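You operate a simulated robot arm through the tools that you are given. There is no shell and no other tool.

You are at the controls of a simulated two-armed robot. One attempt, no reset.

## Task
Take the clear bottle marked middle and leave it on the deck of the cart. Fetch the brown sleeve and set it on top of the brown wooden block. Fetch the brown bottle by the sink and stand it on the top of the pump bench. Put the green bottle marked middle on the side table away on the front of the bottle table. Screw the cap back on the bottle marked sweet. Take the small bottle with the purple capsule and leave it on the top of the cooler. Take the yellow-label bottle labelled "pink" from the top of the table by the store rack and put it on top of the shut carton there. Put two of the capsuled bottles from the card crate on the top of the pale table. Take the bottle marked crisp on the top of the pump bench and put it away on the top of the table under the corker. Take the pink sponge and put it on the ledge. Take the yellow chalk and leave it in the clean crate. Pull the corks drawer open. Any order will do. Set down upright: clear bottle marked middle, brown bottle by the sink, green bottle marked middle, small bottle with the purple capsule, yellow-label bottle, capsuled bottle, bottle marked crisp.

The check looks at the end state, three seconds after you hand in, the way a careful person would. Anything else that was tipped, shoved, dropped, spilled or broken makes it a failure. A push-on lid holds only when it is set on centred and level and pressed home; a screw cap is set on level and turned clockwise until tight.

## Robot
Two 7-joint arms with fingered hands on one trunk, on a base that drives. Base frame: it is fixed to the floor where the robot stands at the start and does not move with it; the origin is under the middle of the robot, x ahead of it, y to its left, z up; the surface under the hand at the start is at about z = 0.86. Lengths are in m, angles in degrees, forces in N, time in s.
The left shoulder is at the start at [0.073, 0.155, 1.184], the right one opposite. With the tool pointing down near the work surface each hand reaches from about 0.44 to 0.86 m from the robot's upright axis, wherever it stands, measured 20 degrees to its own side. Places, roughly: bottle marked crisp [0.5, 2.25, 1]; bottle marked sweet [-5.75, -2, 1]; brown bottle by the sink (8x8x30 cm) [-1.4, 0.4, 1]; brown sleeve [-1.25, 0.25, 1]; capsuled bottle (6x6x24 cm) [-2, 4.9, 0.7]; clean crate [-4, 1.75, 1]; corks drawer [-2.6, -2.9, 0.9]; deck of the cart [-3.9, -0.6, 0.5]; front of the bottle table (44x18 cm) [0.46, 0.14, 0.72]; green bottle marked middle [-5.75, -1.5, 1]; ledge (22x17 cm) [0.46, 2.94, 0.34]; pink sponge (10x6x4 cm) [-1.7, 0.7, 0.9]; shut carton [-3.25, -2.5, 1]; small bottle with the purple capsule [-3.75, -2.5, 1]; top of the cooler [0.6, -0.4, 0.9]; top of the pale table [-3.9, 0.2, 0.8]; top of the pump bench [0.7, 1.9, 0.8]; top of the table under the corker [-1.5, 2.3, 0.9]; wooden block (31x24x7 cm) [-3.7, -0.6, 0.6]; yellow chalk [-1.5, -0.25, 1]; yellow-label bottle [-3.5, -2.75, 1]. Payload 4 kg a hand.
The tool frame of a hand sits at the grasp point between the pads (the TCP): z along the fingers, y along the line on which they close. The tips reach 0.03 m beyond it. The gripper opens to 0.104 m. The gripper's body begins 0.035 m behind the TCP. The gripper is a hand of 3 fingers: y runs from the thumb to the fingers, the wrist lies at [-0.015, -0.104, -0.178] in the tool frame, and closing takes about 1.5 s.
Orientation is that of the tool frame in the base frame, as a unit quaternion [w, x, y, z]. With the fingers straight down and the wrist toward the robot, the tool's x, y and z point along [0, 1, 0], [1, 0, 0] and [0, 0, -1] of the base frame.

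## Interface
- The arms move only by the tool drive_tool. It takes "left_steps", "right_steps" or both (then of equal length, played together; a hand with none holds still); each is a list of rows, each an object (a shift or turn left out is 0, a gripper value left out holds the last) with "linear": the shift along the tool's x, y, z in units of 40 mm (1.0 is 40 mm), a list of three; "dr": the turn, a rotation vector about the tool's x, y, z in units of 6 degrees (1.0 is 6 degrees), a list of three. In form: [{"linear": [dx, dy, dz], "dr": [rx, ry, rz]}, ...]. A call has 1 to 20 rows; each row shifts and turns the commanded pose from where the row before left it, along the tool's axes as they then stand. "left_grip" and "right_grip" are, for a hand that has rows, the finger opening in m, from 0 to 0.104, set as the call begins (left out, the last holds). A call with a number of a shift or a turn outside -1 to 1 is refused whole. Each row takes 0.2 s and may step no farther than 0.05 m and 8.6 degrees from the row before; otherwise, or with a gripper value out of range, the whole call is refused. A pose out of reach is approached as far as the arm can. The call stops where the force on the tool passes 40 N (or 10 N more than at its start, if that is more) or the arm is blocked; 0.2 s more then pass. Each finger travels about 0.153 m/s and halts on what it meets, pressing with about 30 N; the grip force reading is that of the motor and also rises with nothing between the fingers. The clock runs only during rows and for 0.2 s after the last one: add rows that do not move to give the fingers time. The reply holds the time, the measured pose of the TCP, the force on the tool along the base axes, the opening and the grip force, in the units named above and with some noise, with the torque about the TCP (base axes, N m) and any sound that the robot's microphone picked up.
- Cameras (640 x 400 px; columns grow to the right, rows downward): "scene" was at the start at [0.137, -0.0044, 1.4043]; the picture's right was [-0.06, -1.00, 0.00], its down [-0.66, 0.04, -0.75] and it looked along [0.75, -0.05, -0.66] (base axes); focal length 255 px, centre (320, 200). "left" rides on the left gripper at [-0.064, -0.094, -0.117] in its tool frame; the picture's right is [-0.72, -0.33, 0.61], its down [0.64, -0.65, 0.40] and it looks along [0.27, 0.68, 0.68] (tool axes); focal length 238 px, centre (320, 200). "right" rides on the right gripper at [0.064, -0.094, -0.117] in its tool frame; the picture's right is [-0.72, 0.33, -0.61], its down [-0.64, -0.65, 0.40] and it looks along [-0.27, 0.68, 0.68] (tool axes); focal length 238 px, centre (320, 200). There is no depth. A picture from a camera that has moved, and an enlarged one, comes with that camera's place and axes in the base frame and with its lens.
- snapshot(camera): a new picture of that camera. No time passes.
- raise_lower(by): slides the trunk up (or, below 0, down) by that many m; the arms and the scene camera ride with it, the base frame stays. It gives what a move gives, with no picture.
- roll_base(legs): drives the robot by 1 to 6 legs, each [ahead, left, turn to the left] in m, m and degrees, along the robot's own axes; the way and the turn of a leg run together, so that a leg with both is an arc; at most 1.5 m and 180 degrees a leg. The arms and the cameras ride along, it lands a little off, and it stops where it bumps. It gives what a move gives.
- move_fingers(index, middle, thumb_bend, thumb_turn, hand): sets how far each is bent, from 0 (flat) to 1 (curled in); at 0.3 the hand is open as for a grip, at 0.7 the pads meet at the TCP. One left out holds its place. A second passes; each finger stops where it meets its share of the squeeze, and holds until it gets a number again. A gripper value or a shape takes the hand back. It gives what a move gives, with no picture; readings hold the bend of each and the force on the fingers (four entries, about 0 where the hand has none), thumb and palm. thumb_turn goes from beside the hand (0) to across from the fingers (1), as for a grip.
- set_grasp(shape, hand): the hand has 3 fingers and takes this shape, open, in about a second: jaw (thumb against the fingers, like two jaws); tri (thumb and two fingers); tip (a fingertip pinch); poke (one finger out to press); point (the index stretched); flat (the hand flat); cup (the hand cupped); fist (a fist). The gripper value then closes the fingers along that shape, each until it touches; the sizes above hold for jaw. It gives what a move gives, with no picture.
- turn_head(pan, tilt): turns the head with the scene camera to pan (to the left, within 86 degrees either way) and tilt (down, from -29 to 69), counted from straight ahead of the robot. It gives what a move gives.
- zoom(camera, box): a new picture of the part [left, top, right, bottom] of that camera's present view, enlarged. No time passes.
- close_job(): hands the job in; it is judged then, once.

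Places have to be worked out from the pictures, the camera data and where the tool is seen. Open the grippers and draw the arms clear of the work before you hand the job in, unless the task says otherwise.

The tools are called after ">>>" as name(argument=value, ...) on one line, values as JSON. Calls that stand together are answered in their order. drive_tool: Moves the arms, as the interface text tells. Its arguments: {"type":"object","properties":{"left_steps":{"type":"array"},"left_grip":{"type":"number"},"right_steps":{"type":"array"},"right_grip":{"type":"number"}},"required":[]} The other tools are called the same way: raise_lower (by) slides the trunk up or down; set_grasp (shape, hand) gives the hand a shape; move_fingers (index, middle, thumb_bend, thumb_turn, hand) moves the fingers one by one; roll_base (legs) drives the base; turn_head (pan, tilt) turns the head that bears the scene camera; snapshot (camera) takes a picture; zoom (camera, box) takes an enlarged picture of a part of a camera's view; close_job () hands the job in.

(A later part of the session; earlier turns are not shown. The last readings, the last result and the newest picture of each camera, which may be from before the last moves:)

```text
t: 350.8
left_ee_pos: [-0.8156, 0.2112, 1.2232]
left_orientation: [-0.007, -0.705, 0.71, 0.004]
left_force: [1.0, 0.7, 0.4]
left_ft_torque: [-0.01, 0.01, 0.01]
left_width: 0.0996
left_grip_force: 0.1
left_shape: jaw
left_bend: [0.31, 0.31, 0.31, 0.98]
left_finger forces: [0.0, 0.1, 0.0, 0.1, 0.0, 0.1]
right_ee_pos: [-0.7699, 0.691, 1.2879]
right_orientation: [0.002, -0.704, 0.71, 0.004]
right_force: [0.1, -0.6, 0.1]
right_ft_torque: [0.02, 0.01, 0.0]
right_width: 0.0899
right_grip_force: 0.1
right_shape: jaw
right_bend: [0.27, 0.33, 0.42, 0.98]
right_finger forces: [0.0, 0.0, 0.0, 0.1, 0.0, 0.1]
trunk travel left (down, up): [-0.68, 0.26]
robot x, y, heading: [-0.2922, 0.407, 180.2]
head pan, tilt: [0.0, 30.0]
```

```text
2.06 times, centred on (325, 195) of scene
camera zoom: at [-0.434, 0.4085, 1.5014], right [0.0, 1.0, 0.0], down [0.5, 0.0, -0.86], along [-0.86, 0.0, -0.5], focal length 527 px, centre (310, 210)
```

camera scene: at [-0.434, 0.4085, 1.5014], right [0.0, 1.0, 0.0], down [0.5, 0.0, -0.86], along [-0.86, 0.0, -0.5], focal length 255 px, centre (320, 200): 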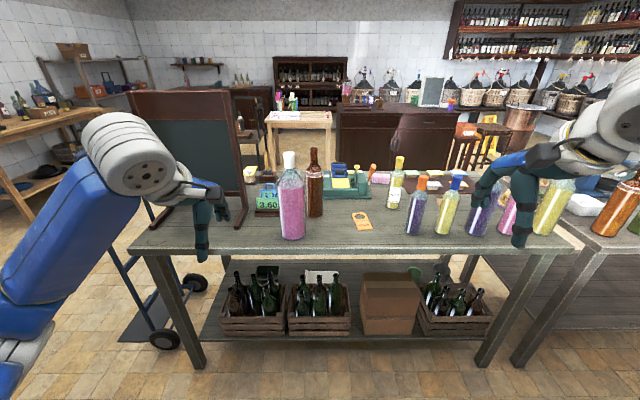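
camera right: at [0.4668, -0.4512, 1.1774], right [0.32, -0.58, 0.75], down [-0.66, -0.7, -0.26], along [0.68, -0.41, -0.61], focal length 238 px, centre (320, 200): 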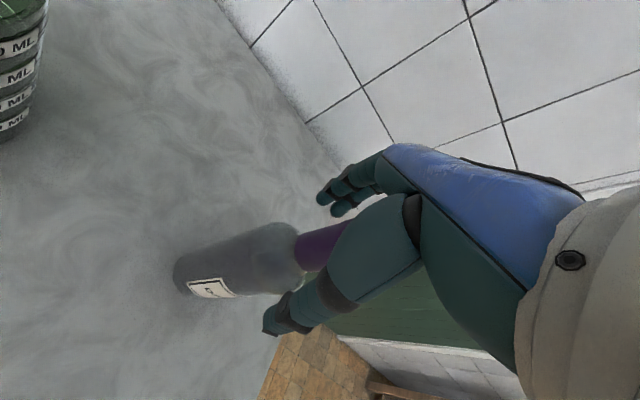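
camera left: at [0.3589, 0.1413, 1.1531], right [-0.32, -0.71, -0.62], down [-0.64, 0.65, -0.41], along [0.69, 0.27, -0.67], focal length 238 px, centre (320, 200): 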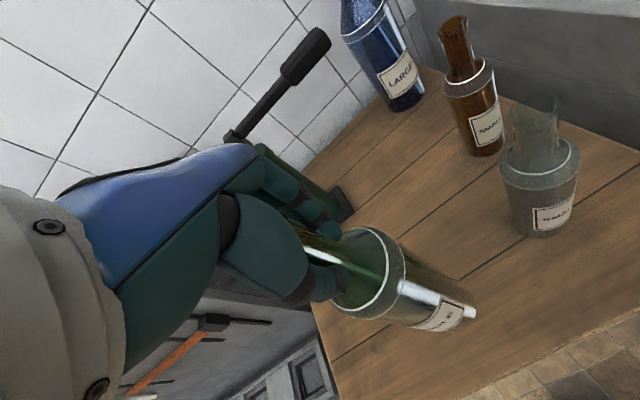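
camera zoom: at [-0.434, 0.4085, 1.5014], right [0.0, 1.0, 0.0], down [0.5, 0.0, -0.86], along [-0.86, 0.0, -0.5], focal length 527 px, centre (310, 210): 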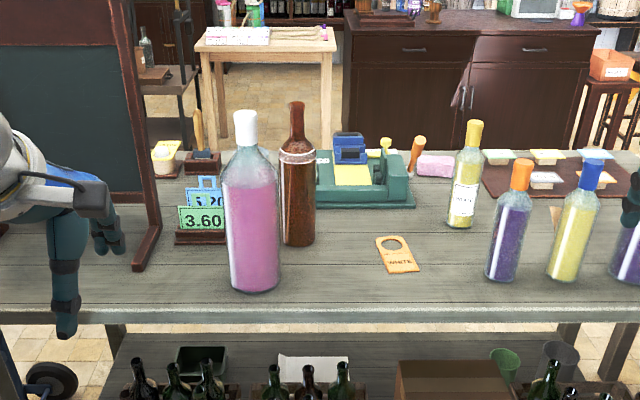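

The brown bottle is at about (-1.425, 0.381), top 1.162, behind the pink one at (-1.27, 0.30). I retract the left hand (away from the chalkboard), yaw the right hand 42° so it comes in from the right, and drive in.

>>> drive_tool(left_steps=[{"linear": [0.6, -0.7, -0.4]}, {"linear": [0.6, -0.7, -0.4]}, {"linear": [0.6, -0.7, -0.4]}, {"linear": [0.6, -0.7, -0.4]}, {"linear": [0.6, -0.7, -0.4]}, {"linear": [0.6, -0.5, -0.4]}, {"linear": [0, 0, 0]}, {"linear": [0, 0, 0]}], right_steps=[{"dr": [0, 0, -1]}, {"dr": [0, 0, -1]}, {"dr": [0, 0, -1]}, {"dr": [0, 0, -1]}, {"dr": [0, 0, -1]}, {"dr": [0, 0, -1]}, {"dr": [0, 0, -1]}, {"linear": [0, 0, 0]}], right_grip=0.1)

>>> roll_base(legs=[[0, 0.22, 0], [0.42, 0, 0]])

>>> turn_head(pan=-10, tilt=38)

>>> snapshot(camera="scene")

>>> snapshot(camera="right")

```text
t: 352.6
left_ee_pos: [-0.6555, 0.0693, 1.3193]
left_orientation: [-0.008, -0.705, 0.709, 0.005]
left_force: [0.0, -0.2, 0.3]
left_ft_torque: [0.01, 0.04, -0.01]
left_width: 0.1
left_grip_force: 0.1
left_shape: jaw
left_bend: [0.31, 0.31, 0.31, 0.98]
left_finger forces: [0.0, 0.1, 0.1, 0.1, 0.0, 0.0]
right_ee_pos: [-0.7707, 0.6853, 1.2915]
right_orientation: [-0.005, 0.899, -0.438, -0.008]
right_force: [-0.3, 0.1, -0.5]
right_ft_torque: [-0.02, 0.02, 0.04]
right_width: 0.1002
right_grip_force: 0.0
right_shape: jaw
right_bend: [0.31, 0.31, 0.31, 0.98]
right_finger forces: [0.1, 0.0, 0.0, 0.0, 0.0, 0.1]
right hand out of reach, approached as far as the arm can: row 7
trunk travel left (down, up): [-0.68, 0.26]
robot x, y, heading: [-0.2927, 0.4113, 180.0]
head pan, tilt: [0.0, 30.0]
```

```text
t: 356.5
left_ee_pos: [-1.0741, -0.1523, 1.3181]
left_orientation: [0.007, 0.707, -0.707, -0.005]
left_force: [0.3, 0.2, -0.1]
left_ft_torque: [0.01, 0.03, 0.01]
left_width: 0.1
left_grip_force: 0.1
left_shape: jaw
left_bend: [0.31, 0.31, 0.31, 0.98]
left_finger forces: [0.0, 0.0, 0.1, 0.0, 0.0, 0.0]
right_ee_pos: [-1.1949, 0.4629, 1.2906]
right_orientation: [-0.005, 0.901, -0.434, -0.008]
right_force: [-0.7, -1.0, 0.4]
right_ft_torque: [-0.01, 0.0, -0.01]
right_width: 0.1001
right_grip_force: 0.0
right_shape: jaw
right_bend: [0.31, 0.31, 0.31, 0.98]
right_finger forces: [0.1, 0.0, 0.0, 0.1, 0.0, 0.0]
trunk travel left (down, up): [-0.68, 0.26]
robot x, y, heading: [-0.7103, 0.1891, -179.7]
head pan, tilt: [0.0, 30.0]
```

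```text
t: 357.2
left_ee_pos: [-1.0755, -0.151, 1.3188]
left_orientation: [-0.007, -0.707, 0.707, 0.004]
left_force: [-0.5, 0.1, 0.3]
left_ft_torque: [-0.03, 0.04, 0.0]
left_width: 0.0997
left_grip_force: 0.0
left_shape: jaw
left_bend: [0.31, 0.31, 0.31, 0.98]
left_finger forces: [0.1, 0.1, 0.0, 0.1, 0.1, 0.0]
right_ee_pos: [-1.1978, 0.4641, 1.2915]
right_orientation: [-0.005, 0.901, -0.434, -0.008]
right_force: [0.2, 0.6, 0.2]
right_ft_torque: [-0.01, -0.01, 0.04]
right_width: 0.1
right_grip_force: 0.1
right_shape: jaw
right_bend: [0.31, 0.31, 0.31, 0.98]
right_finger forces: [0.1, 0.1, 0.0, 0.0, 0.0, 0.0]
trunk travel left (down, up): [-0.68, 0.26]
robot x, y, heading: [-0.7125, 0.1908, -179.6]
head pan, tilt: [-10.0, 38.0]
```

```text
taken
camera scene: at [-0.8504, 0.2061, 1.4891], right [0.17, 0.99, 0.0], down [0.61, -0.1, -0.79], along [-0.78, 0.13, -0.62], focal length 255 px, centre (320, 200)
```

scene: 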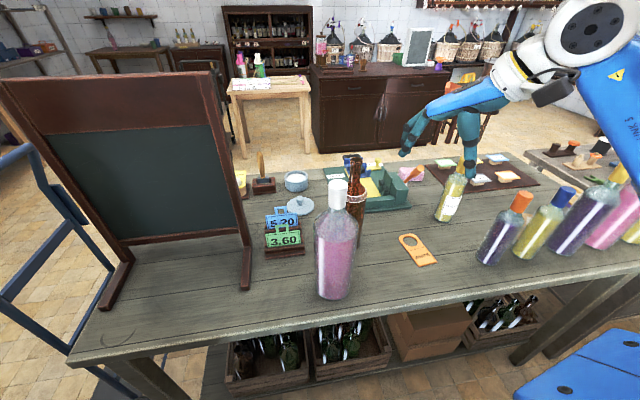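

```text
taken
camera right: at [-1.0821, 0.4712, 1.4053], right [-0.7, 0.35, 0.63], down [0.11, 0.91, -0.39], along [-0.71, -0.2, -0.68], focal length 238 px, centre (320, 200)
```

right: 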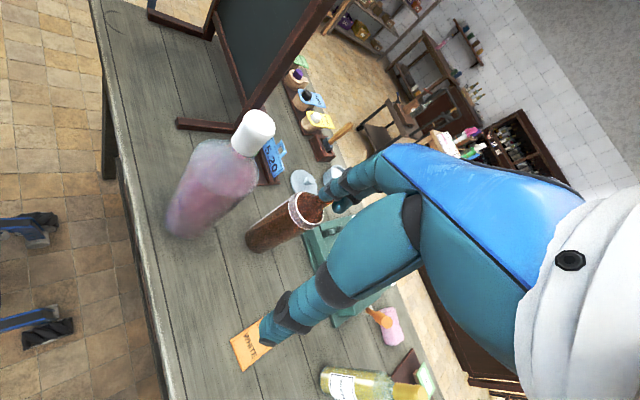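

I zoom to find the brown bottle's mouth in both views.

>>> zoom(camera="scene", box=[300, 140, 420, 310])

>>> zoom(camera="right", box=[220, 160, 380, 280])

```text
2.35 times, centred on (360, 225) of scene
camera zoom: at [-0.8504, 0.2061, 1.4891], right [0.17, 0.99, 0.0], down [0.61, -0.1, -0.79], along [-0.78, 0.13, -0.62], focal length 601 px, centre (226, 141)
```

zoom: 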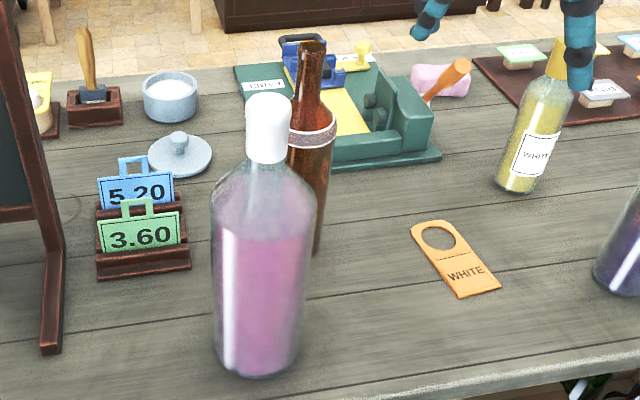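

```text
3.33 times, centred on (300, 220) of right
camera zoom: at [-1.0821, 0.4712, 1.4053], right [-0.7, 0.35, 0.63], down [0.11, 0.91, -0.39], along [-0.71, -0.2, -0.68], focal length 794 px, centre (387, 133)
```

zoom: 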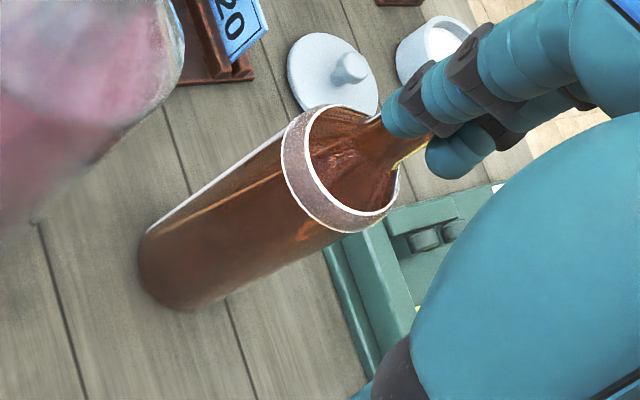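

The brown bottle's axis computes to (-1.373, 0.387), mouth near z 1.185. I bring the right hand above it.

>>> drive_tool(right_steps=[{"linear": [-0.25, 0.92, 0]}, {"linear": [-0.25, 0.92, 0]}, {"linear": [-0.25, 0.92, 0]}, {"linear": [-0.25, 0.92, 0.2]}, {"linear": [-0.22, 0.92, 0.4]}, {"linear": [0, 0, 0]}])

>>> snapshot(camera="right")

>>> zoom(camera="scene", box=[290, 70, 480, 260])

```text
t: 358.6
left_ee_pos: [-1.0768, -0.1524, 1.3184]
left_orientation: [0.008, 0.708, -0.706, -0.004]
left_force: [-0.5, -1.3, 0.1]
left_ft_torque: [-0.04, 0.03, 0.02]
left_width: 0.1002
left_grip_force: 0.0
left_shape: jaw
left_bend: [0.31, 0.31, 0.31, 0.98]
left_finger forces: [0.0, 0.0, 0.1, 0.0, 0.1, 0.0]
right_ee_pos: [-1.2269, 0.448, 1.2884]
right_orientation: [-0.005, 0.9, -0.435, -0.007]
right_force: [-1.6, 0.5, 0.6]
right_ft_torque: [0.03, 0.01, -0.01]
right_width: 0.1001
right_grip_force: 0.0
right_shape: jaw
right_bend: [0.31, 0.31, 0.31, 0.98]
right_finger forces: [0.0, 0.0, 0.0, 0.0, 0.0, 0.0]
right hand out of reach, approached as far as the arm can: row 1, 2, 3, 4, 5
trunk travel left (down, up): [-0.68, 0.26]
robot x, y, heading: [-0.7111, 0.1876, -179.7]
head pan, tilt: [-10.0, 38.0]
```

```text
taken
camera right: at [-1.1118, 0.4548, 1.4039], right [-0.7, 0.35, 0.62], down [0.11, 0.91, -0.39], along [-0.71, -0.2, -0.68], focal length 238 px, centre (320, 200)
```

right: 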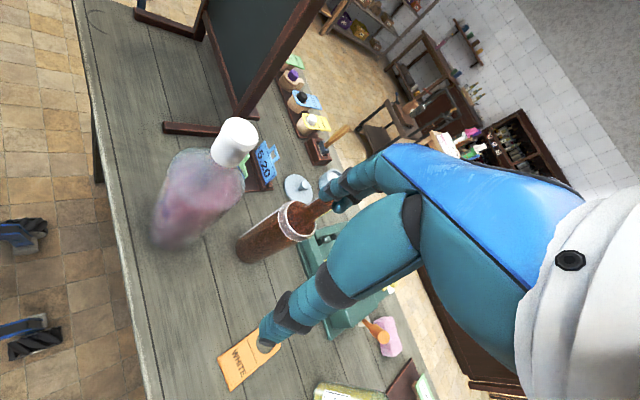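

```text
2.11 times, centred on (385, 165) of scene
camera zoom: at [-0.8505, 0.2064, 1.4891], right [0.17, 0.99, 0.0], down [0.61, -0.1, -0.79], along [-0.78, 0.13, -0.62], focal length 538 px, centre (183, 274)
```

zoom: 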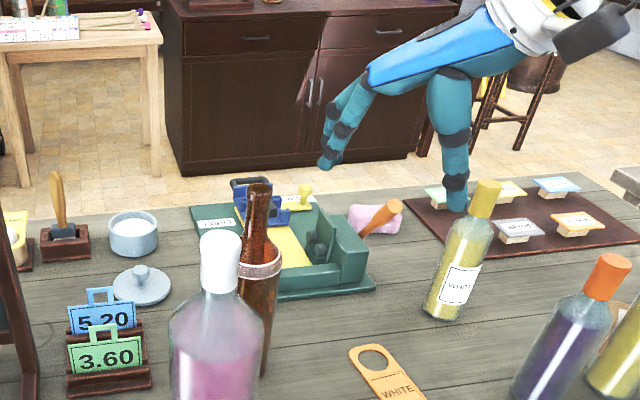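

The yawed pose is at a joint limit. I rotate the yaw back by 24° to regain reach.

>>> drive_tool(right_steps=[{"dr": [0, 0, 1]}, {"dr": [0, 0, 1]}, {"dr": [0, 0, 1]}, {"dr": [0, 0, 1]}, {"linear": [0, 0, 0]}])

>>> snapshot(camera="right")

>>> zoom(camera="scene", box=[290, 70, 480, 260])

```text
t: 359.8
left_ee_pos: [-1.076, -0.1512, 1.3177]
left_orientation: [0.007, 0.708, -0.706, -0.005]
left_force: [0.0, 0.4, -0.4]
left_ft_torque: [0.01, 0.02, 0.03]
left_width: 0.0998
left_grip_force: 0.0
left_shape: jaw
left_bend: [0.31, 0.31, 0.31, 0.98]
left_finger forces: [0.0, 0.0, 0.0, 0.0, 0.1, 0.0]
right_ee_pos: [-1.2244, 0.4472, 1.2886]
right_orientation: [-0.004, 0.79, -0.612, -0.008]
right_force: [0.1, -0.6, 0.4]
right_ft_torque: [0.02, 0.02, 0.01]
right_width: 0.0999
right_grip_force: 0.0
right_shape: jaw
right_bend: [0.31, 0.31, 0.31, 0.98]
right_finger forces: [0.0, 0.0, 0.1, 0.0, 0.1, 0.0]
trunk travel left (down, up): [-0.68, 0.26]
robot x, y, heading: [-0.7118, 0.1904, -179.7]
head pan, tilt: [-10.0, 38.0]
```

```text
taken
camera right: at [-1.1171, 0.4065, 1.4024], right [-0.49, 0.6, 0.63], down [0.47, 0.79, -0.39], along [-0.73, 0.1, -0.67], focal length 238 px, centre (320, 200)
```

right: 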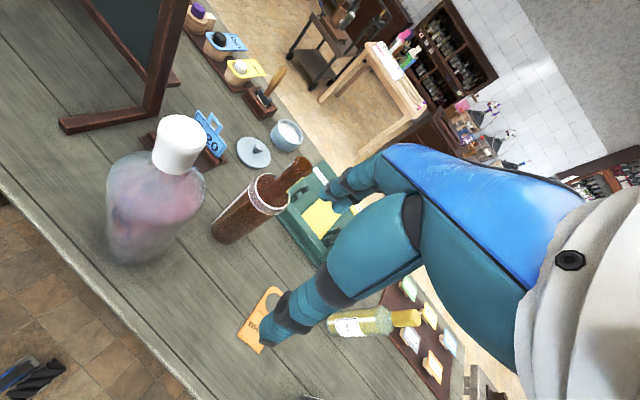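

```text
2.11 times, centred on (385, 165) of scene
camera zoom: at [-0.8505, 0.2061, 1.4891], right [0.17, 0.99, 0.0], down [0.61, -0.1, -0.79], along [-0.78, 0.13, -0.62], focal length 538 px, centre (183, 274)
```

zoom: 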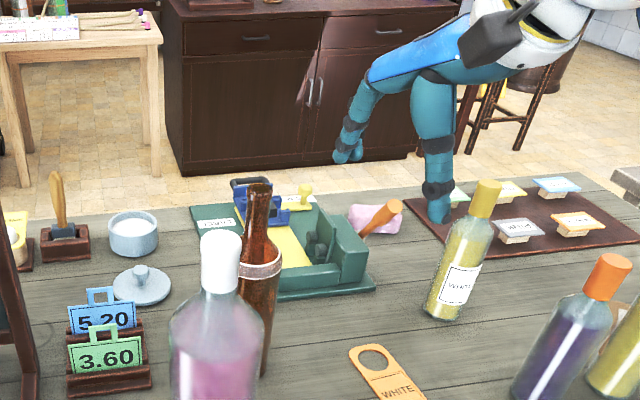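

Mouth now triangulates to (-1.384, 0.3835, 1.178), and the pink cap's top to (-1.24, 0.306, 1.21). I move over the brown mouth and look.

>>> drive_tool(right_steps=[{"linear": [0.11, 0.85, 0]}, {"linear": [0.11, 0.85, 0]}, {"linear": [0.11, 0.85, 0]}, {"linear": [0.11, 0.85, 0.2]}, {"linear": [0.11, 0.87, 0.4]}, {"linear": [0, 0, 0]}])

>>> snapshot(camera="right")

>>> zoom(camera="scene", box=[290, 70, 480, 260])

```text
t: 361.2
left_ee_pos: [-1.0768, -0.1522, 1.3172]
left_orientation: [0.007, 0.708, -0.707, -0.005]
left_force: [-0.1, 0.0, 0.2]
left_ft_torque: [-0.05, 0.03, 0.03]
left_width: 0.0997
left_grip_force: 0.0
left_shape: jaw
left_bend: [0.31, 0.31, 0.31, 0.98]
left_finger forces: [0.0, 0.0, 0.0, 0.1, 0.0, 0.0]
right_ee_pos: [-1.3858, 0.3836, 1.2648]
right_orientation: [-0.004, 0.791, -0.611, -0.009]
right_force: [-0.2, 0.4, -0.1]
right_ft_torque: [0.01, 0.02, 0.01]
right_width: 0.1002
right_grip_force: 0.1
right_shape: jaw
right_bend: [0.31, 0.31, 0.31, 0.98]
right_finger forces: [0.0, 0.1, 0.1, 0.1, 0.0, 0.1]
trunk travel left (down, up): [-0.68, 0.26]
robot x, y, heading: [-0.7098, 0.1941, -179.5]
head pan, tilt: [-10.0, 38.0]
```

```text
taken
camera right: at [-1.277, 0.3438, 1.3777], right [-0.49, 0.6, 0.63], down [0.47, 0.79, -0.39], along [-0.74, 0.1, -0.67], focal length 238 px, centre (320, 200)
```

right: 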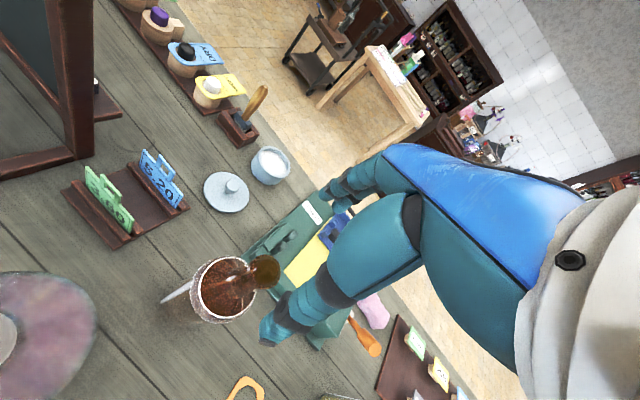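

```text
2.11 times, centred on (385, 165) of scene
camera zoom: at [-0.8511, 0.2051, 1.4891], right [0.17, 0.99, 0.0], down [0.61, -0.1, -0.79], along [-0.78, 0.13, -0.62], focal length 538 px, centre (183, 274)
```

zoom: 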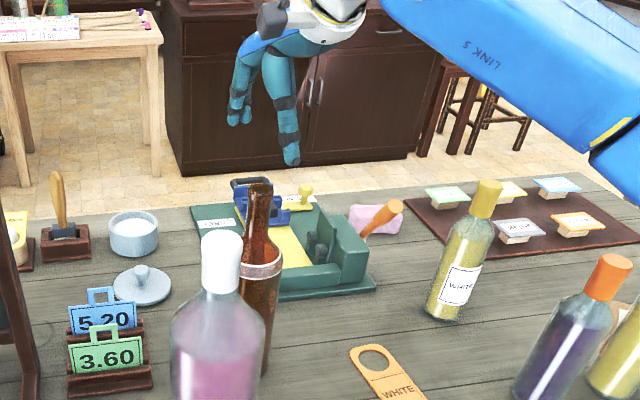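

Nearly centred. I correct 4 mm and lower over the neck, then close.

>>> drive_tool(right_steps=[{"linear": [-0.02, -0.11, 0.5]}, {"linear": [0, 0, 0.7]}, {"linear": [0, 0, 0.7]}, {"linear": [0, 0, 0.6]}, {"linear": [0, 0, 0.45]}, {"linear": [0, 0, 0]}])

>>> snapshot(camera="right")

>>> zoom(camera="scene", box=[290, 70, 480, 260])

```text
t: 362.6
left_ee_pos: [-1.0769, -0.1512, 1.3178]
left_orientation: [0.008, 0.708, -0.706, -0.004]
left_force: [0.0, 0.0, 0.6]
left_ft_torque: [-0.01, 0.01, -0.01]
left_width: 0.1
left_grip_force: 0.1
left_shape: jaw
left_bend: [0.31, 0.31, 0.31, 0.98]
left_finger forces: [0.0, 0.1, 0.0, 0.0, 0.0, 0.0]
right_ee_pos: [-1.3817, 0.387, 1.1464]
right_orientation: [-0.004, 0.791, -0.612, -0.008]
right_force: [-0.1, 0.5, 0.9]
right_ft_torque: [-0.01, -0.01, 0.04]
right_width: 0.1004
right_grip_force: 0.0
right_shape: jaw
right_bend: [0.31, 0.31, 0.31, 0.98]
right_finger forces: [0.0, 0.0, 0.0, 0.0, 0.0, 0.1]
trunk travel left (down, up): [-0.68, 0.26]
robot x, y, heading: [-0.7118, 0.1914, -179.5]
head pan, tilt: [-10.0, 38.0]
```

```text
taken
camera right: at [-1.2737, 0.3467, 1.2602], right [-0.49, 0.6, 0.63], down [0.47, 0.79, -0.39], along [-0.74, 0.1, -0.67], focal length 238 px, centre (320, 200)
```

right: 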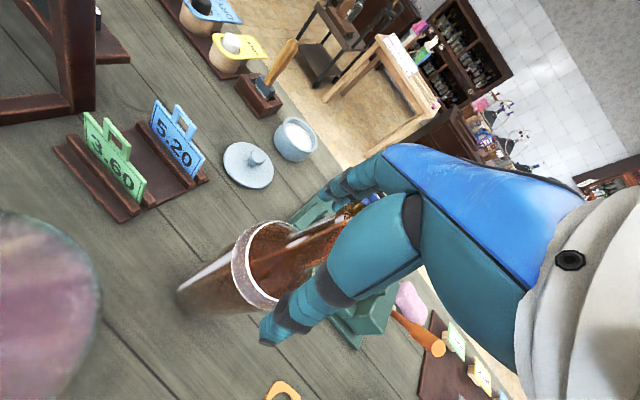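

```text
2.11 times, centred on (385, 165) of scene
camera zoom: at [-0.851, 0.2058, 1.4891], right [0.17, 0.99, 0.0], down [0.61, -0.1, -0.79], along [-0.78, 0.13, -0.62], focal length 538 px, centre (183, 274)
```

zoom: 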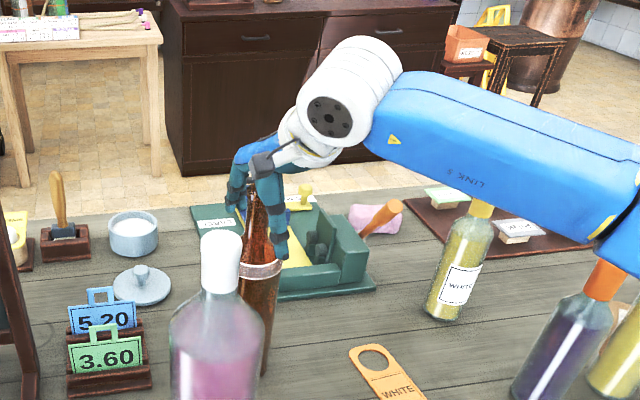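

The neck is between thumb and fingers. I close the right hand and lift.

>>> drive_tool(right_steps=[{"linear": [0, 0, 0]}, {"linear": [0, 0, 0]}, {"linear": [0, 0, 0]}, {"linear": [0, 0, 0]}, {"linear": [0, 0, 0]}, {"linear": [0, 0, 0]}, {"linear": [0, 0, 0]}, {"linear": [0, 0, 0]}], right_grip=0.0)

>>> snapshot(camera="right")

```text
t: 364.4
left_ee_pos: [-1.0772, -0.1524, 1.3175]
left_orientation: [0.007, 0.707, -0.707, -0.004]
left_force: [0.3, -0.1, 0.5]
left_ft_torque: [0.0, 0.01, -0.04]
left_width: 0.0997
left_grip_force: 0.1
left_shape: jaw
left_bend: [0.31, 0.31, 0.31, 0.98]
left_finger forces: [0.1, 0.0, 0.0, 0.0, 0.0, 0.0]
right_ee_pos: [-1.3833, 0.3868, 1.1449]
right_orientation: [-0.004, 0.791, -0.611, -0.008]
right_force: [0.5, -0.1, -0.7]
right_ft_torque: [0.0, 0.02, -0.02]
right_width: 0.0221
right_grip_force: 30.3
right_shape: jaw
right_bend: [0.74, 0.6, 0.74, 1.0]
right_finger forces: [16.8, 10.1, 0.0, 0.0, 26.7, 0.0]
trunk travel left (down, up): [-0.68, 0.26]
robot x, y, heading: [-0.7115, 0.1883, -179.4]
head pan, tilt: [-10.0, 38.0]
```

```text
taken
camera right: at [-1.2743, 0.3468, 1.26], right [-0.49, 0.6, 0.63], down [0.47, 0.79, -0.39], along [-0.73, 0.1, -0.67], focal length 238 px, centre (320, 200)
```

right: 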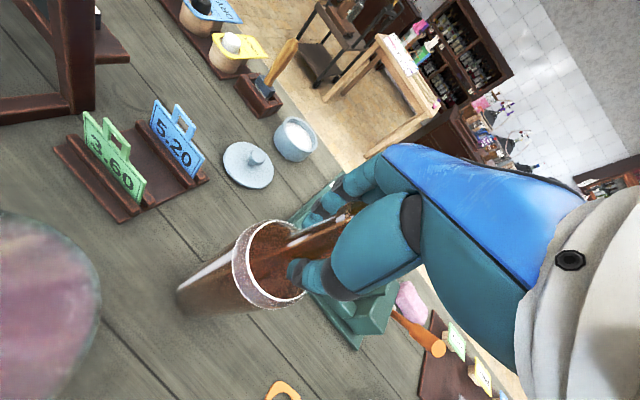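

Held. I lift 12 cm, shift right past the pink bottle, then back out.

>>> drive_tool(right_steps=[{"linear": [0, 0, -0.3]}, {"linear": [0, 0, -0.8]}, {"linear": [0, 0, -0.9]}, {"linear": [0, 0, -0.9]}, {"linear": [-0.78, -0.2, 0]}, {"linear": [-0.78, -0.2, 0]}, {"linear": [-0.78, -0.2, 0]}, {"linear": [-0.78, -0.2, 0]}, {"linear": [0, -0.5, 0]}, {"linear": [0, 0, 0]}])

>>> snapshot(camera="scene")

>>> snapshot(camera="right")

```text
t: 366.6
left_ee_pos: [-1.0761, -0.1522, 1.3178]
left_orientation: [-0.006, -0.707, 0.707, 0.004]
left_force: [-0.2, 0.2, 0.0]
left_ft_torque: [0.0, 0.03, 0.02]
left_width: 0.0997
left_grip_force: 0.0
left_shape: jaw
left_bend: [0.31, 0.31, 0.31, 0.98]
left_finger forces: [0.0, 0.0, 0.0, 0.1, 0.0, 0.0]
right_ee_pos: [-1.3641, 0.5181, 1.2626]
right_orientation: [-0.004, 0.791, -0.611, -0.008]
right_force: [0.2, 0.2, -4.4]
right_ft_torque: [0.0, -0.03, -0.02]
right_width: 0.0223
right_grip_force: 29.7
right_shape: jaw
right_bend: [0.74, 0.6, 0.74, 1.0]
right_finger forces: [17.1, 10.3, 0.0, 0.0, 26.8, 0.1]
trunk travel left (down, up): [-0.68, 0.26]
robot x, y, heading: [-0.7129, 0.1924, -179.8]
head pan, tilt: [-10.0, 38.0]
```

```text
taken
camera scene: at [-0.8518, 0.2068, 1.4889], right [0.17, 0.99, 0.0], down [0.61, -0.1, -0.79], along [-0.78, 0.13, -0.62], focal length 255 px, centre (320, 200)
```

scene: 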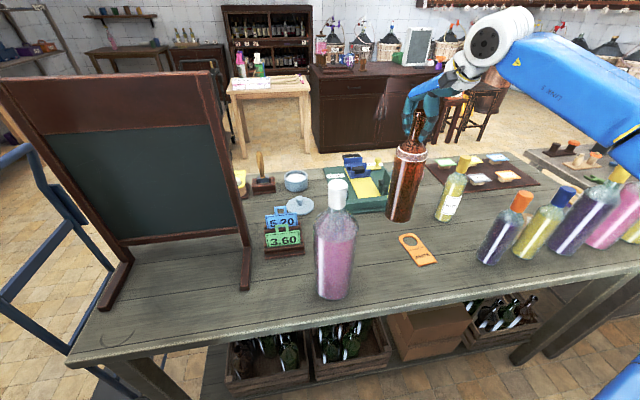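

```text
taken
camera right: at [-1.2556, 0.478, 1.3773], right [-0.49, 0.6, 0.63], down [0.47, 0.79, -0.39], along [-0.73, 0.1, -0.67], focal length 238 px, centre (320, 200)
```

right: 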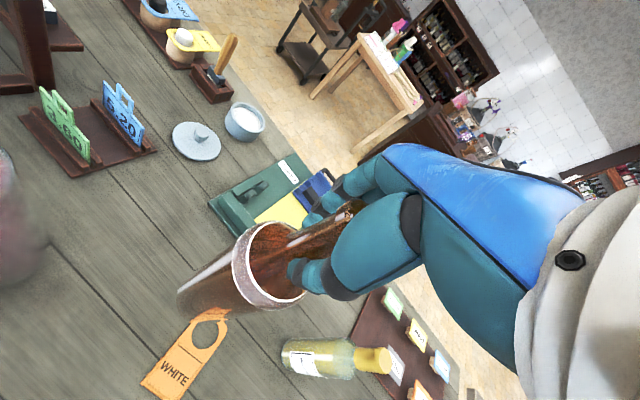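

I back away from the table, tuck the right hand in, and turn toward the east wall.

>>> roll_base(legs=[[-0.38, 0, 0]])

>>> drive_tool(right_steps=[{"linear": [0.1, -0.8, -0.1], "dr": [0, 0, 0.7]}, {"linear": [0.1, -0.8, -0.1], "dr": [0, 0, 0.7]}, {"linear": [0.1, -0.8, -0.1], "dr": [0, 0, 0.7]}, {"linear": [0.1, -0.8, -0.1], "dr": [0, 0, 0.4]}, {"linear": [0.1, -0.8, -0.1]}, {"linear": [0.1, -0.8, -0.1]}, {"linear": [0, 0, 0]}])

>>> roll_base(legs=[[0, -0.5, 0], [0, 0, -180]])

>>> turn_head(pan=40, tilt=20)

>>> snapshot(camera="scene")

```text
t: 369.0
left_ee_pos: [-0.698, -0.1499, 1.3179]
left_orientation: [0.006, 0.708, -0.706, -0.004]
left_force: [0.5, -0.8, 1.1]
left_ft_torque: [0.02, -0.02, -0.03]
left_width: 0.0997
left_grip_force: 0.0
left_shape: jaw
left_bend: [0.31, 0.31, 0.31, 0.98]
left_finger forces: [0.1, 0.0, 0.1, 0.0, 0.0, 0.1]
right_ee_pos: [-0.9879, 0.5188, 1.2618]
right_orientation: [-0.006, 0.792, -0.61, -0.006]
right_force: [0.3, 0.7, -4.7]
right_ft_torque: [-0.01, -0.02, 0.02]
right_width: 0.0221
right_grip_force: 30.4
right_shape: jaw
right_bend: [0.74, 0.6, 0.74, 1.0]
right_finger forces: [17.3, 10.6, 0.0, 0.1, 26.9, 0.1]
trunk travel left (down, up): [-0.68, 0.26]
robot x, y, heading: [-0.3288, 0.195, -179.7]
head pan, tilt: [-10.0, 38.0]
```

```text
t: 370.6
left_ee_pos: [-0.6953, -0.1511, 1.3174]
left_orientation: [0.008, 0.709, -0.706, -0.004]
left_force: [0.2, 0.1, 0.9]
left_ft_torque: [0.03, 0.01, 0.03]
left_width: 0.1
left_grip_force: 0.0
left_shape: jaw
left_bend: [0.31, 0.31, 0.31, 0.98]
left_finger forces: [0.1, 0.0, 0.0, 0.0, 0.0, 0.0]
right_ee_pos: [-0.7932, 0.5116, 1.2887]
right_orientation: [0.002, -0.706, 0.708, 0.009]
right_force: [1.2, 0.0, -5.2]
right_ft_torque: [-0.05, -0.06, -0.02]
right_width: 0.0222
right_grip_force: 30.1
right_shape: jaw
right_bend: [0.74, 0.6, 0.74, 1.0]
right_finger forces: [17.2, 10.8, 0.0, 0.1, 27.1, 0.0]
trunk travel left (down, up): [-0.68, 0.26]
robot x, y, heading: [-0.333, 0.191, -179.8]
head pan, tilt: [-10.0, 38.0]
```

```text
t: 380.9
left_ee_pos: [0.0361, 1.0133, 1.3185]
left_orientation: [0.005, 0.72, 0.694, 0.007]
left_force: [0.2, 0.5, 0.3]
left_ft_torque: [0.01, 0.01, 0.01]
left_width: 0.0998
left_grip_force: 0.0
left_shape: jaw
left_bend: [0.31, 0.31, 0.31, 0.98]
left_finger forces: [0.0, 0.0, 0.1, 0.1, 0.1, 0.0]
right_ee_pos: [0.1075, 0.3461, 1.2882]
right_orientation: [0.008, 0.723, 0.691, -0.002]
right_force: [0.1, -0.3, -4.6]
right_ft_torque: [0.03, 0.01, -0.01]
right_width: 0.0219
right_grip_force: 29.7
right_shape: jaw
right_bend: [0.74, 0.6, 0.75, 1.0]
right_finger forces: [18.1, 10.8, 0.0, 0.0, 26.0, 0.0]
trunk travel left (down, up): [-0.68, 0.26]
robot x, y, heading: [-0.3407, 0.6817, -1.9]
head pan, tilt: [-10.0, 38.0]
```

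```text
t: 382.1
left_ee_pos: [0.0362, 1.0119, 1.318]
left_orientation: [0.005, 0.719, 0.694, 0.008]
left_force: [0.3, -0.9, -0.1]
left_ft_torque: [-0.02, 0.02, 0.0]
left_width: 0.1001
left_grip_force: 0.1
left_shape: jaw
left_bend: [0.31, 0.31, 0.31, 0.98]
left_finger forces: [0.0, 0.0, 0.0, 0.1, 0.1, 0.0]
right_ee_pos: [0.1065, 0.3468, 1.2884]
right_orientation: [0.01, 0.722, 0.692, -0.002]
right_force: [0.4, -0.6, -4.3]
right_ft_torque: [0.0, -0.02, 0.01]
right_width: 0.0218
right_grip_force: 30.1
right_shape: jaw
right_bend: [0.74, 0.6, 0.75, 1.0]
right_finger forces: [18.1, 10.8, 0.1, 0.1, 26.1, 0.0]
trunk travel left (down, up): [-0.68, 0.26]
robot x, y, heading: [-0.3411, 0.6817, -2.1]
head pan, tilt: [40.0, 20.0]
```

```text
taken
camera scene: at [-0.2123, 0.7397, 1.5175], right [0.62, -0.79, 0.0], down [-0.27, -0.21, -0.94], along [0.74, 0.58, -0.34], focal length 255 px, centre (320, 200)
```

scene: 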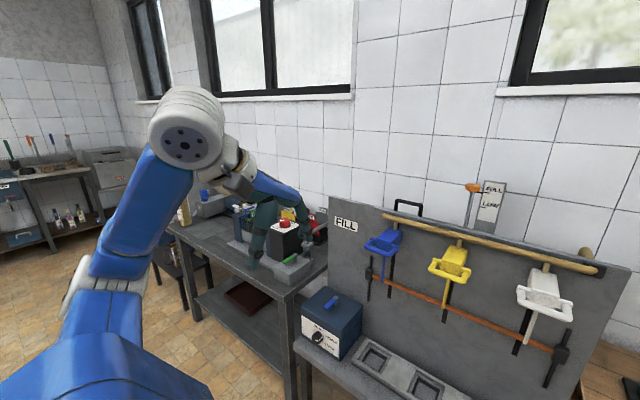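

The pump bench lies beyond the filler rack. I strafe left to face it.

>>> roll_base(legs=[[0, 1.2, 2]])

>>> turn_head(pan=0, tilt=32)

>>> snapshot(camera="scene")

>>> zoom(camera="scene", box=[160, 80, 480, 280])

```text
t: 388.2
left_ee_pos: [0.0548, 2.2234, 1.3196]
left_orientation: [0.004, 0.713, 0.701, 0.01]
left_force: [-0.6, -1.4, -0.5]
left_ft_torque: [0.03, 0.05, -0.01]
left_width: 0.0999
left_grip_force: 0.0
left_shape: jaw
left_bend: [0.31, 0.31, 0.31, 0.98]
left_finger forces: [0.0, 0.0, 0.1, 0.1, 0.0, 0.0]
right_ee_pos: [0.1413, 1.5598, 1.2888]
right_orientation: [0.008, 0.716, 0.699, -0.001]
right_force: [0.3, 0.6, -5.2]
right_ft_torque: [-0.03, 0.0, 0.02]
right_width: 0.0218
right_grip_force: 29.7
right_shape: jaw
right_bend: [0.74, 0.6, 0.75, 1.0]
right_finger forces: [18.3, 11.0, 0.0, 0.0, 26.2, 0.0]
trunk travel left (down, up): [-0.68, 0.26]
robot x, y, heading: [-0.3124, 1.8894, -0.6]
head pan, tilt: [40.0, 20.0]
```

```text
t: 389.3
left_ee_pos: [0.0542, 2.2246, 1.3189]
left_orientation: [0.004, 0.711, 0.703, 0.008]
left_force: [-0.8, -0.1, 1.0]
left_ft_torque: [-0.01, 0.02, 0.03]
left_width: 0.0997
left_grip_force: 0.0
left_shape: jaw
left_bend: [0.31, 0.31, 0.31, 0.98]
left_finger forces: [0.1, 0.1, 0.1, 0.0, 0.1, 0.1]
right_ee_pos: [0.1399, 1.5626, 1.289]
right_orientation: [0.009, 0.716, 0.699, -0.002]
right_force: [0.8, -0.9, -3.3]
right_ft_torque: [-0.02, 0.01, -0.01]
right_width: 0.0218
right_grip_force: 30.2
right_shape: jaw
right_bend: [0.74, 0.6, 0.75, 1.0]
right_finger forces: [18.2, 10.9, 0.0, 0.0, 26.1, 0.0]
trunk travel left (down, up): [-0.68, 0.26]
robot x, y, heading: [-0.3115, 1.8922, -0.6]
head pan, tilt: [0.0, 32.0]
```

```text
taken
camera scene: at [-0.1701, 1.8872, 1.4983], right [-0.01, -1.0, 0.0], down [-0.53, 0.01, -0.85], along [0.85, -0.01, -0.53], focal length 255 px, centre (320, 200)
```

scene: 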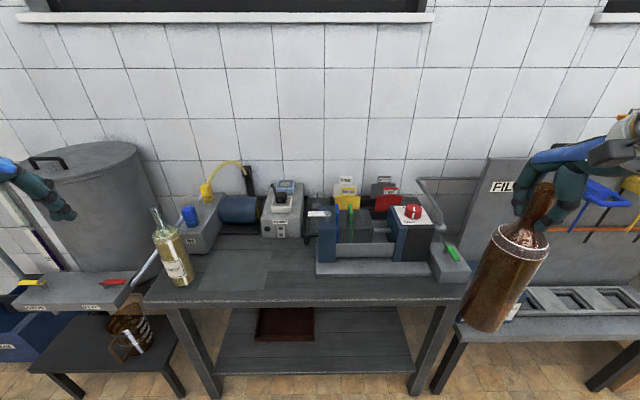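

```text
2.00 times, centred on (320, 180) of scene
camera zoom: at [-0.1701, 1.8872, 1.4983], right [-0.01, -1.0, 0.0], down [-0.53, 0.01, -0.85], along [0.85, -0.01, -0.53], focal length 511 px, centre (320, 240)
```

zoom: 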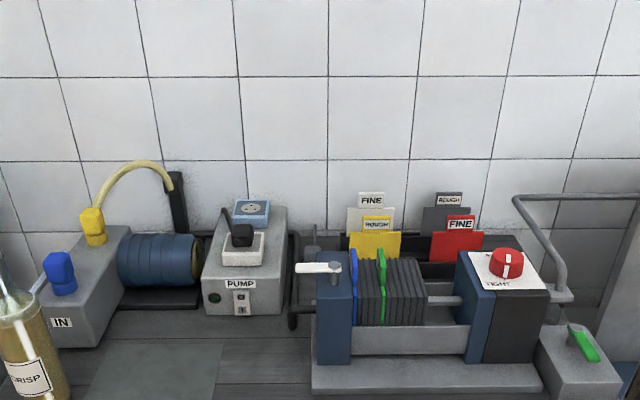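

I zoom on the free part of the bench to choose the spot.

>>> zoom(camera="scene", box=[130, 190, 340, 320])

>>> snapshot(camera="left")

```text
3.05 times, centred on (235, 255) of scene
camera zoom: at [-0.1701, 1.8872, 1.4983], right [-0.01, -1.0, 0.0], down [-0.53, 0.01, -0.85], along [0.85, -0.01, -0.53], focal length 778 px, centre (579, 32)
```

zoom: 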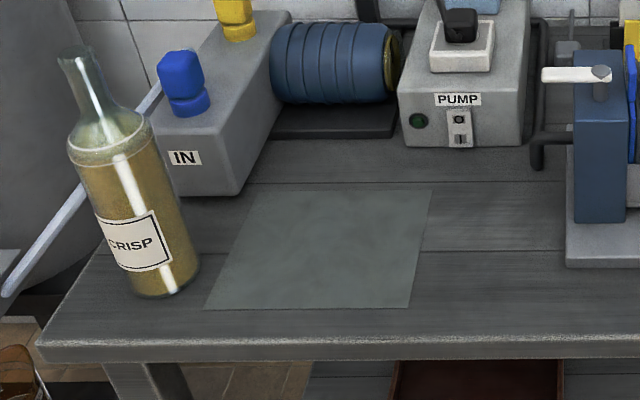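

```text
taken
camera left: at [-0.0445, 2.1629, 1.434], right [-0.32, -0.71, -0.62], down [-0.64, 0.65, -0.41], along [0.7, 0.26, -0.66], focal length 238 px, centre (320, 200)
```

left: 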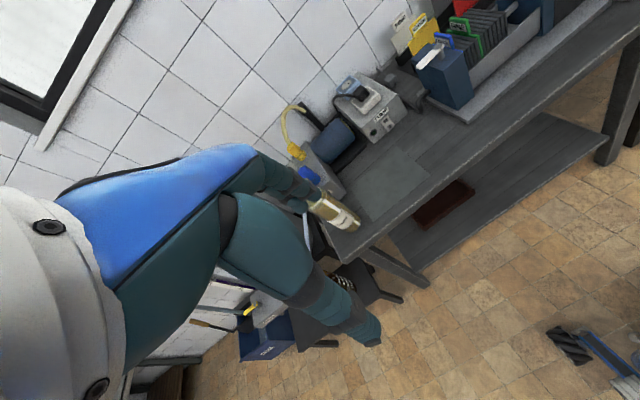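

I'll use the clear patch at about (0.46, 2.17). I tuck the left hand in, then drive to about (-0.05, 2.2).

>>> drive_tool(left_steps=[{"linear": [-0.8, 0.1, -0.3]}, {"linear": [-0.8, 0.1, -0.3]}, {"linear": [-0.8, 0.1, -0.3]}, {"linear": [-0.8, 0.1, -0.3]}, {"linear": [0, 0, 0]}], right_steps=[{"linear": [0.5, 0, -0.2]}, {"linear": [0.5, 0, -0.2]}, {"linear": [0.5, 0, -0.2]}, {"linear": [0.5, 0, -0.2]}, {"linear": [0, 0, 0]}])

>>> roll_base(legs=[[0, 0.32, 0.6], [0.26, 0, 0]])

>>> turn_head(pan=0, tilt=42)

>>> snapshot(camera="scene")

>>> snapshot(camera="left")

>>> snapshot(camera="right")

```text
t: 390.5
left_ee_pos: [0.0673, 2.0962, 1.366]
left_orientation: [0.006, 0.712, 0.702, 0.009]
left_force: [0.8, 0.4, 0.1]
left_ft_torque: [0.0, 0.02, -0.01]
left_width: 0.0999
left_grip_force: 0.1
left_shape: jaw
left_bend: [0.31, 0.31, 0.31, 0.98]
left_finger forces: [0.0, 0.0, 0.1, 0.0, 0.0, 0.0]
right_ee_pos: [0.1405, 1.6419, 1.3224]
right_orientation: [0.01, 0.716, 0.698, -0.001]
right_force: [0.1, -0.8, -5.2]
right_ft_torque: [-0.12, 0.03, -0.01]
right_width: 0.0219
right_grip_force: 29.9
right_shape: jaw
right_bend: [0.74, 0.6, 0.75, 1.0]
right_finger forces: [18.7, 11.5, 0.0, 0.0, 26.8, 0.0]
trunk travel left (down, up): [-0.68, 0.26]
robot x, y, heading: [-0.3117, 1.8855, -0.6]
head pan, tilt: [0.0, 32.0]
```

```text
t: 394.1
left_ee_pos: [0.3208, 2.4235, 1.3656]
left_orientation: [0.008, 0.709, 0.706, 0.009]
left_force: [0.4, -0.1, 0.0]
left_ft_torque: [0.01, 0.04, -0.01]
left_width: 0.0999
left_grip_force: 0.1
left_shape: jaw
left_bend: [0.31, 0.31, 0.31, 0.98]
left_finger forces: [0.1, 0.1, 0.1, 0.0, 0.0, 0.0]
right_ee_pos: [0.3987, 1.9695, 1.3233]
right_orientation: [0.012, 0.711, 0.703, -0.002]
right_force: [0.9, 0.4, -4.5]
right_ft_torque: [0.01, 0.01, -0.04]
right_width: 0.0218
right_grip_force: 30.1
right_shape: jaw
right_bend: [0.74, 0.6, 0.75, 1.0]
right_finger forces: [18.6, 11.0, 0.0, 0.0, 26.5, 0.0]
trunk travel left (down, up): [-0.68, 0.26]
robot x, y, heading: [-0.0506, 2.2007, 0.0]
head pan, tilt: [0.0, 32.0]
```

```text
t: 394.8
left_ee_pos: [0.3231, 2.4236, 1.3648]
left_orientation: [0.008, 0.708, 0.706, 0.009]
left_force: [-0.4, 0.3, 0.0]
left_ft_torque: [-0.03, 0.02, -0.03]
left_width: 0.0999
left_grip_force: 0.0
left_shape: jaw
left_bend: [0.31, 0.31, 0.31, 0.98]
left_finger forces: [0.0, 0.0, 0.0, 0.0, 0.1, 0.0]
right_ee_pos: [0.4011, 1.9707, 1.3223]
right_orientation: [0.011, 0.711, 0.703, -0.004]
right_force: [0.3, 0.8, -4.3]
right_ft_torque: [-0.01, -0.01, -0.02]
right_width: 0.0218
right_grip_force: 30.1
right_shape: jaw
right_bend: [0.74, 0.6, 0.75, 1.0]
right_finger forces: [18.6, 11.1, 0.0, 0.0, 26.5, 0.0]
trunk travel left (down, up): [-0.68, 0.26]
robot x, y, heading: [-0.0527, 2.2061, 0.1]
head pan, tilt: [0.0, 42.0]
```

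```text
taken
camera scene: at [0.0818, 2.2136, 1.4833], right [0.0, -1.0, 0.0], down [-0.67, 0.0, -0.74], along [0.74, 0.0, -0.67], focal length 255 px, centre (320, 200)
```

scene: 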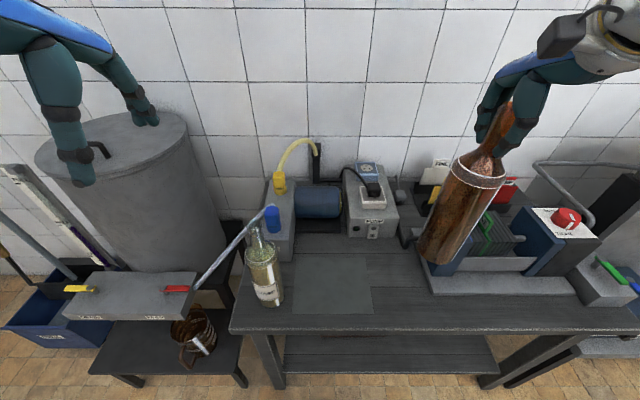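

```text
taken
camera left: at [0.2248, 2.3608, 1.4798], right [-0.31, -0.72, -0.62], down [-0.64, 0.64, -0.42], along [0.7, 0.27, -0.66], focal length 238 px, centre (320, 200)
```

left: 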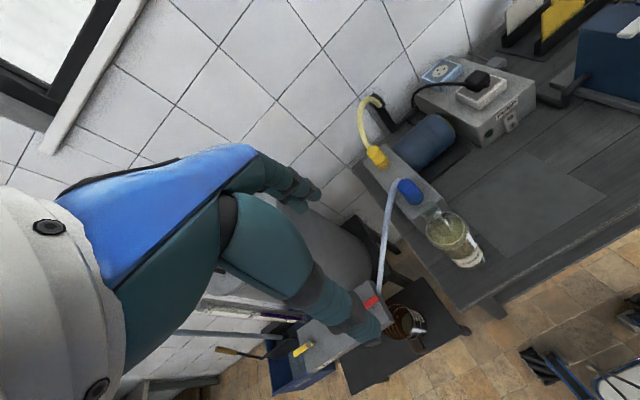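

```text
taken
camera right: at [0.3064, 2.0372, 1.4356], right [0.31, -0.71, 0.63], down [-0.66, -0.64, -0.4], along [0.69, -0.29, -0.66], focal length 238 px, centre (320, 200)
```

right: 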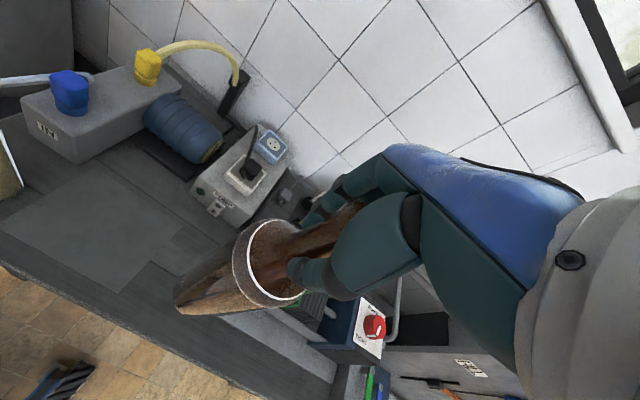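

Bench height ≈ 0.79; the patch centre is about (0.47, 2.175). I carry the brown bottle to (0.46, 2.13) and lower.

>>> drive_tool(right_steps=[{"linear": [0.8, 0.3, 0]}, {"linear": [0.8, 0.3, 0]}, {"linear": [0.8, 0.3, 0]}, {"linear": [0.8, 0.3, 0]}, {"linear": [0.8, 0.3, 0]}, {"linear": [0, 0, 0.7]}, {"linear": [0, 0, 0.9]}, {"linear": [0, 0, 0.9]}, {"linear": [0, 0, 0.9]}, {"linear": [0, 0, 0.9]}, {"linear": [0, 0, 0.6]}, {"linear": [0, 0, 0]}])

>>> snapshot(camera="scene")

>>> snapshot(camera="right")

```text
t: 397.4
left_ee_pos: [0.3236, 2.4173, 1.3647]
left_orientation: [0.005, 0.708, 0.706, 0.009]
left_force: [0.1, 0.3, 0.4]
left_ft_torque: [0.01, -0.05, 0.02]
left_width: 0.0998
left_grip_force: 0.2
left_shape: jaw
left_bend: [0.31, 0.31, 0.31, 0.98]
left_finger forces: [0.0, 0.1, 0.1, 0.0, 0.0, 0.1]
right_ee_pos: [0.466, 2.1214, 1.1245]
right_orientation: [0.01, 0.712, 0.702, -0.002]
right_force: [0.1, -0.2, -4.9]
right_ft_torque: [-0.01, 0.05, 0.03]
right_width: 0.0216
right_grip_force: 29.7
right_shape: jaw
right_bend: [0.74, 0.6, 0.75, 1.0]
right_finger forces: [18.5, 11.0, 0.0, 0.0, 26.2, 0.0]
trunk travel left (down, up): [-0.68, 0.26]
robot x, y, heading: [-0.0493, 2.2076, 0.0]
head pan, tilt: [0.0, 42.0]
```

```text
taken
camera scene: at [0.0841, 2.2073, 1.483], right [0.0, -1.0, 0.0], down [-0.67, 0.0, -0.74], along [0.74, 0.0, -0.67], focal length 255 px, centre (320, 200)
```

scene: 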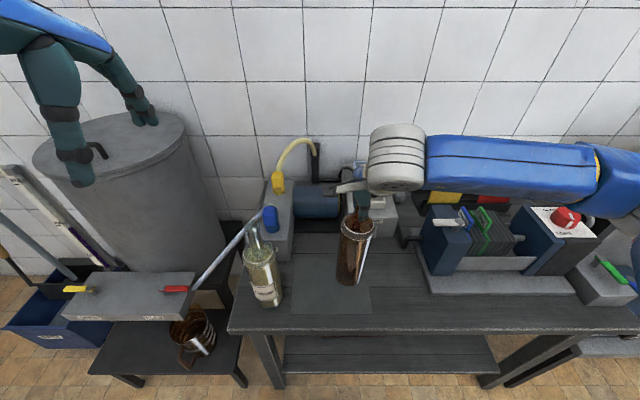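

```text
taken
camera right: at [0.3708, 2.1884, 1.2388], right [0.31, -0.71, 0.63], down [-0.66, -0.64, -0.4], along [0.69, -0.29, -0.67], focal length 238 px, centre (320, 200)
```

right: 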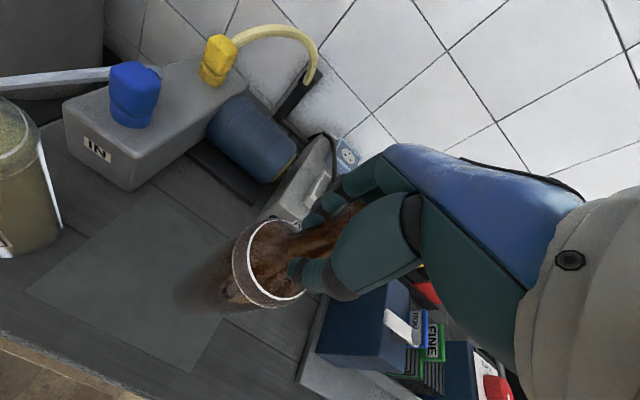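

On target. I lower with small final steps to contact.

>>> drive_tool(right_steps=[{"linear": [0, 0, 0.6]}, {"linear": [0, 0, 0.5]}, {"linear": [0, 0, 0.2]}, {"linear": [0, 0, 0.1]}, {"linear": [0, 0, 0.1]}, {"linear": [0, 0, 0]}])

>>> zoom(camera="scene", box=[230, 170, 430, 330])

```text
t: 398.8
left_ee_pos: [0.3221, 2.4179, 1.3657]
left_orientation: [0.008, 0.708, 0.706, 0.01]
left_force: [-0.3, -0.1, 0.4]
left_ft_torque: [0.04, 0.02, -0.03]
left_width: 0.0997
left_grip_force: 0.1
left_shape: jaw
left_bend: [0.31, 0.31, 0.31, 0.98]
left_finger forces: [0.1, 0.0, 0.0, 0.0, 0.0, 0.0]
right_ee_pos: [0.4658, 2.1229, 1.0652]
right_orientation: [0.012, 0.711, 0.703, 0.0]
right_force: [0.0, 1.4, 12.0]
right_ft_torque: [-0.05, -0.14, 0.0]
right_width: 0.0223
right_grip_force: 29.6
right_shape: jaw
right_bend: [0.74, 0.6, 0.75, 1.0]
right_finger forces: [19.3, 14.1, 0.0, 0.1, 28.5, 0.0]
trunk travel left (down, up): [-0.68, 0.26]
robot x, y, heading: [-0.0532, 2.2071, 0.0]
head pan, tilt: [0.0, 42.0]
```

```text
2.50 times, centred on (330, 250) of scene
camera zoom: at [0.081, 2.2089, 1.4836], right [0.0, -1.0, 0.0], down [-0.67, 0.0, -0.74], along [0.74, 0.0, -0.67], focal length 639 px, centre (295, 75)
```

zoom: 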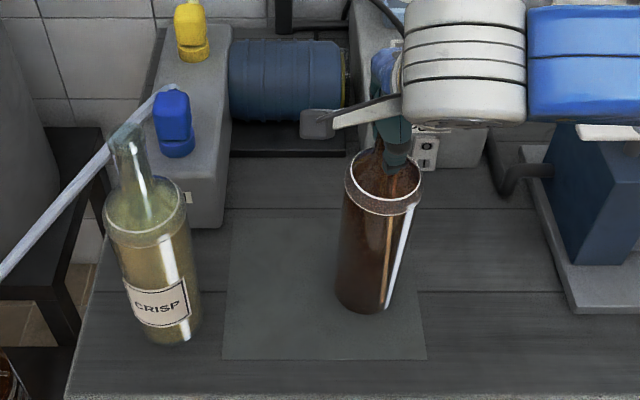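

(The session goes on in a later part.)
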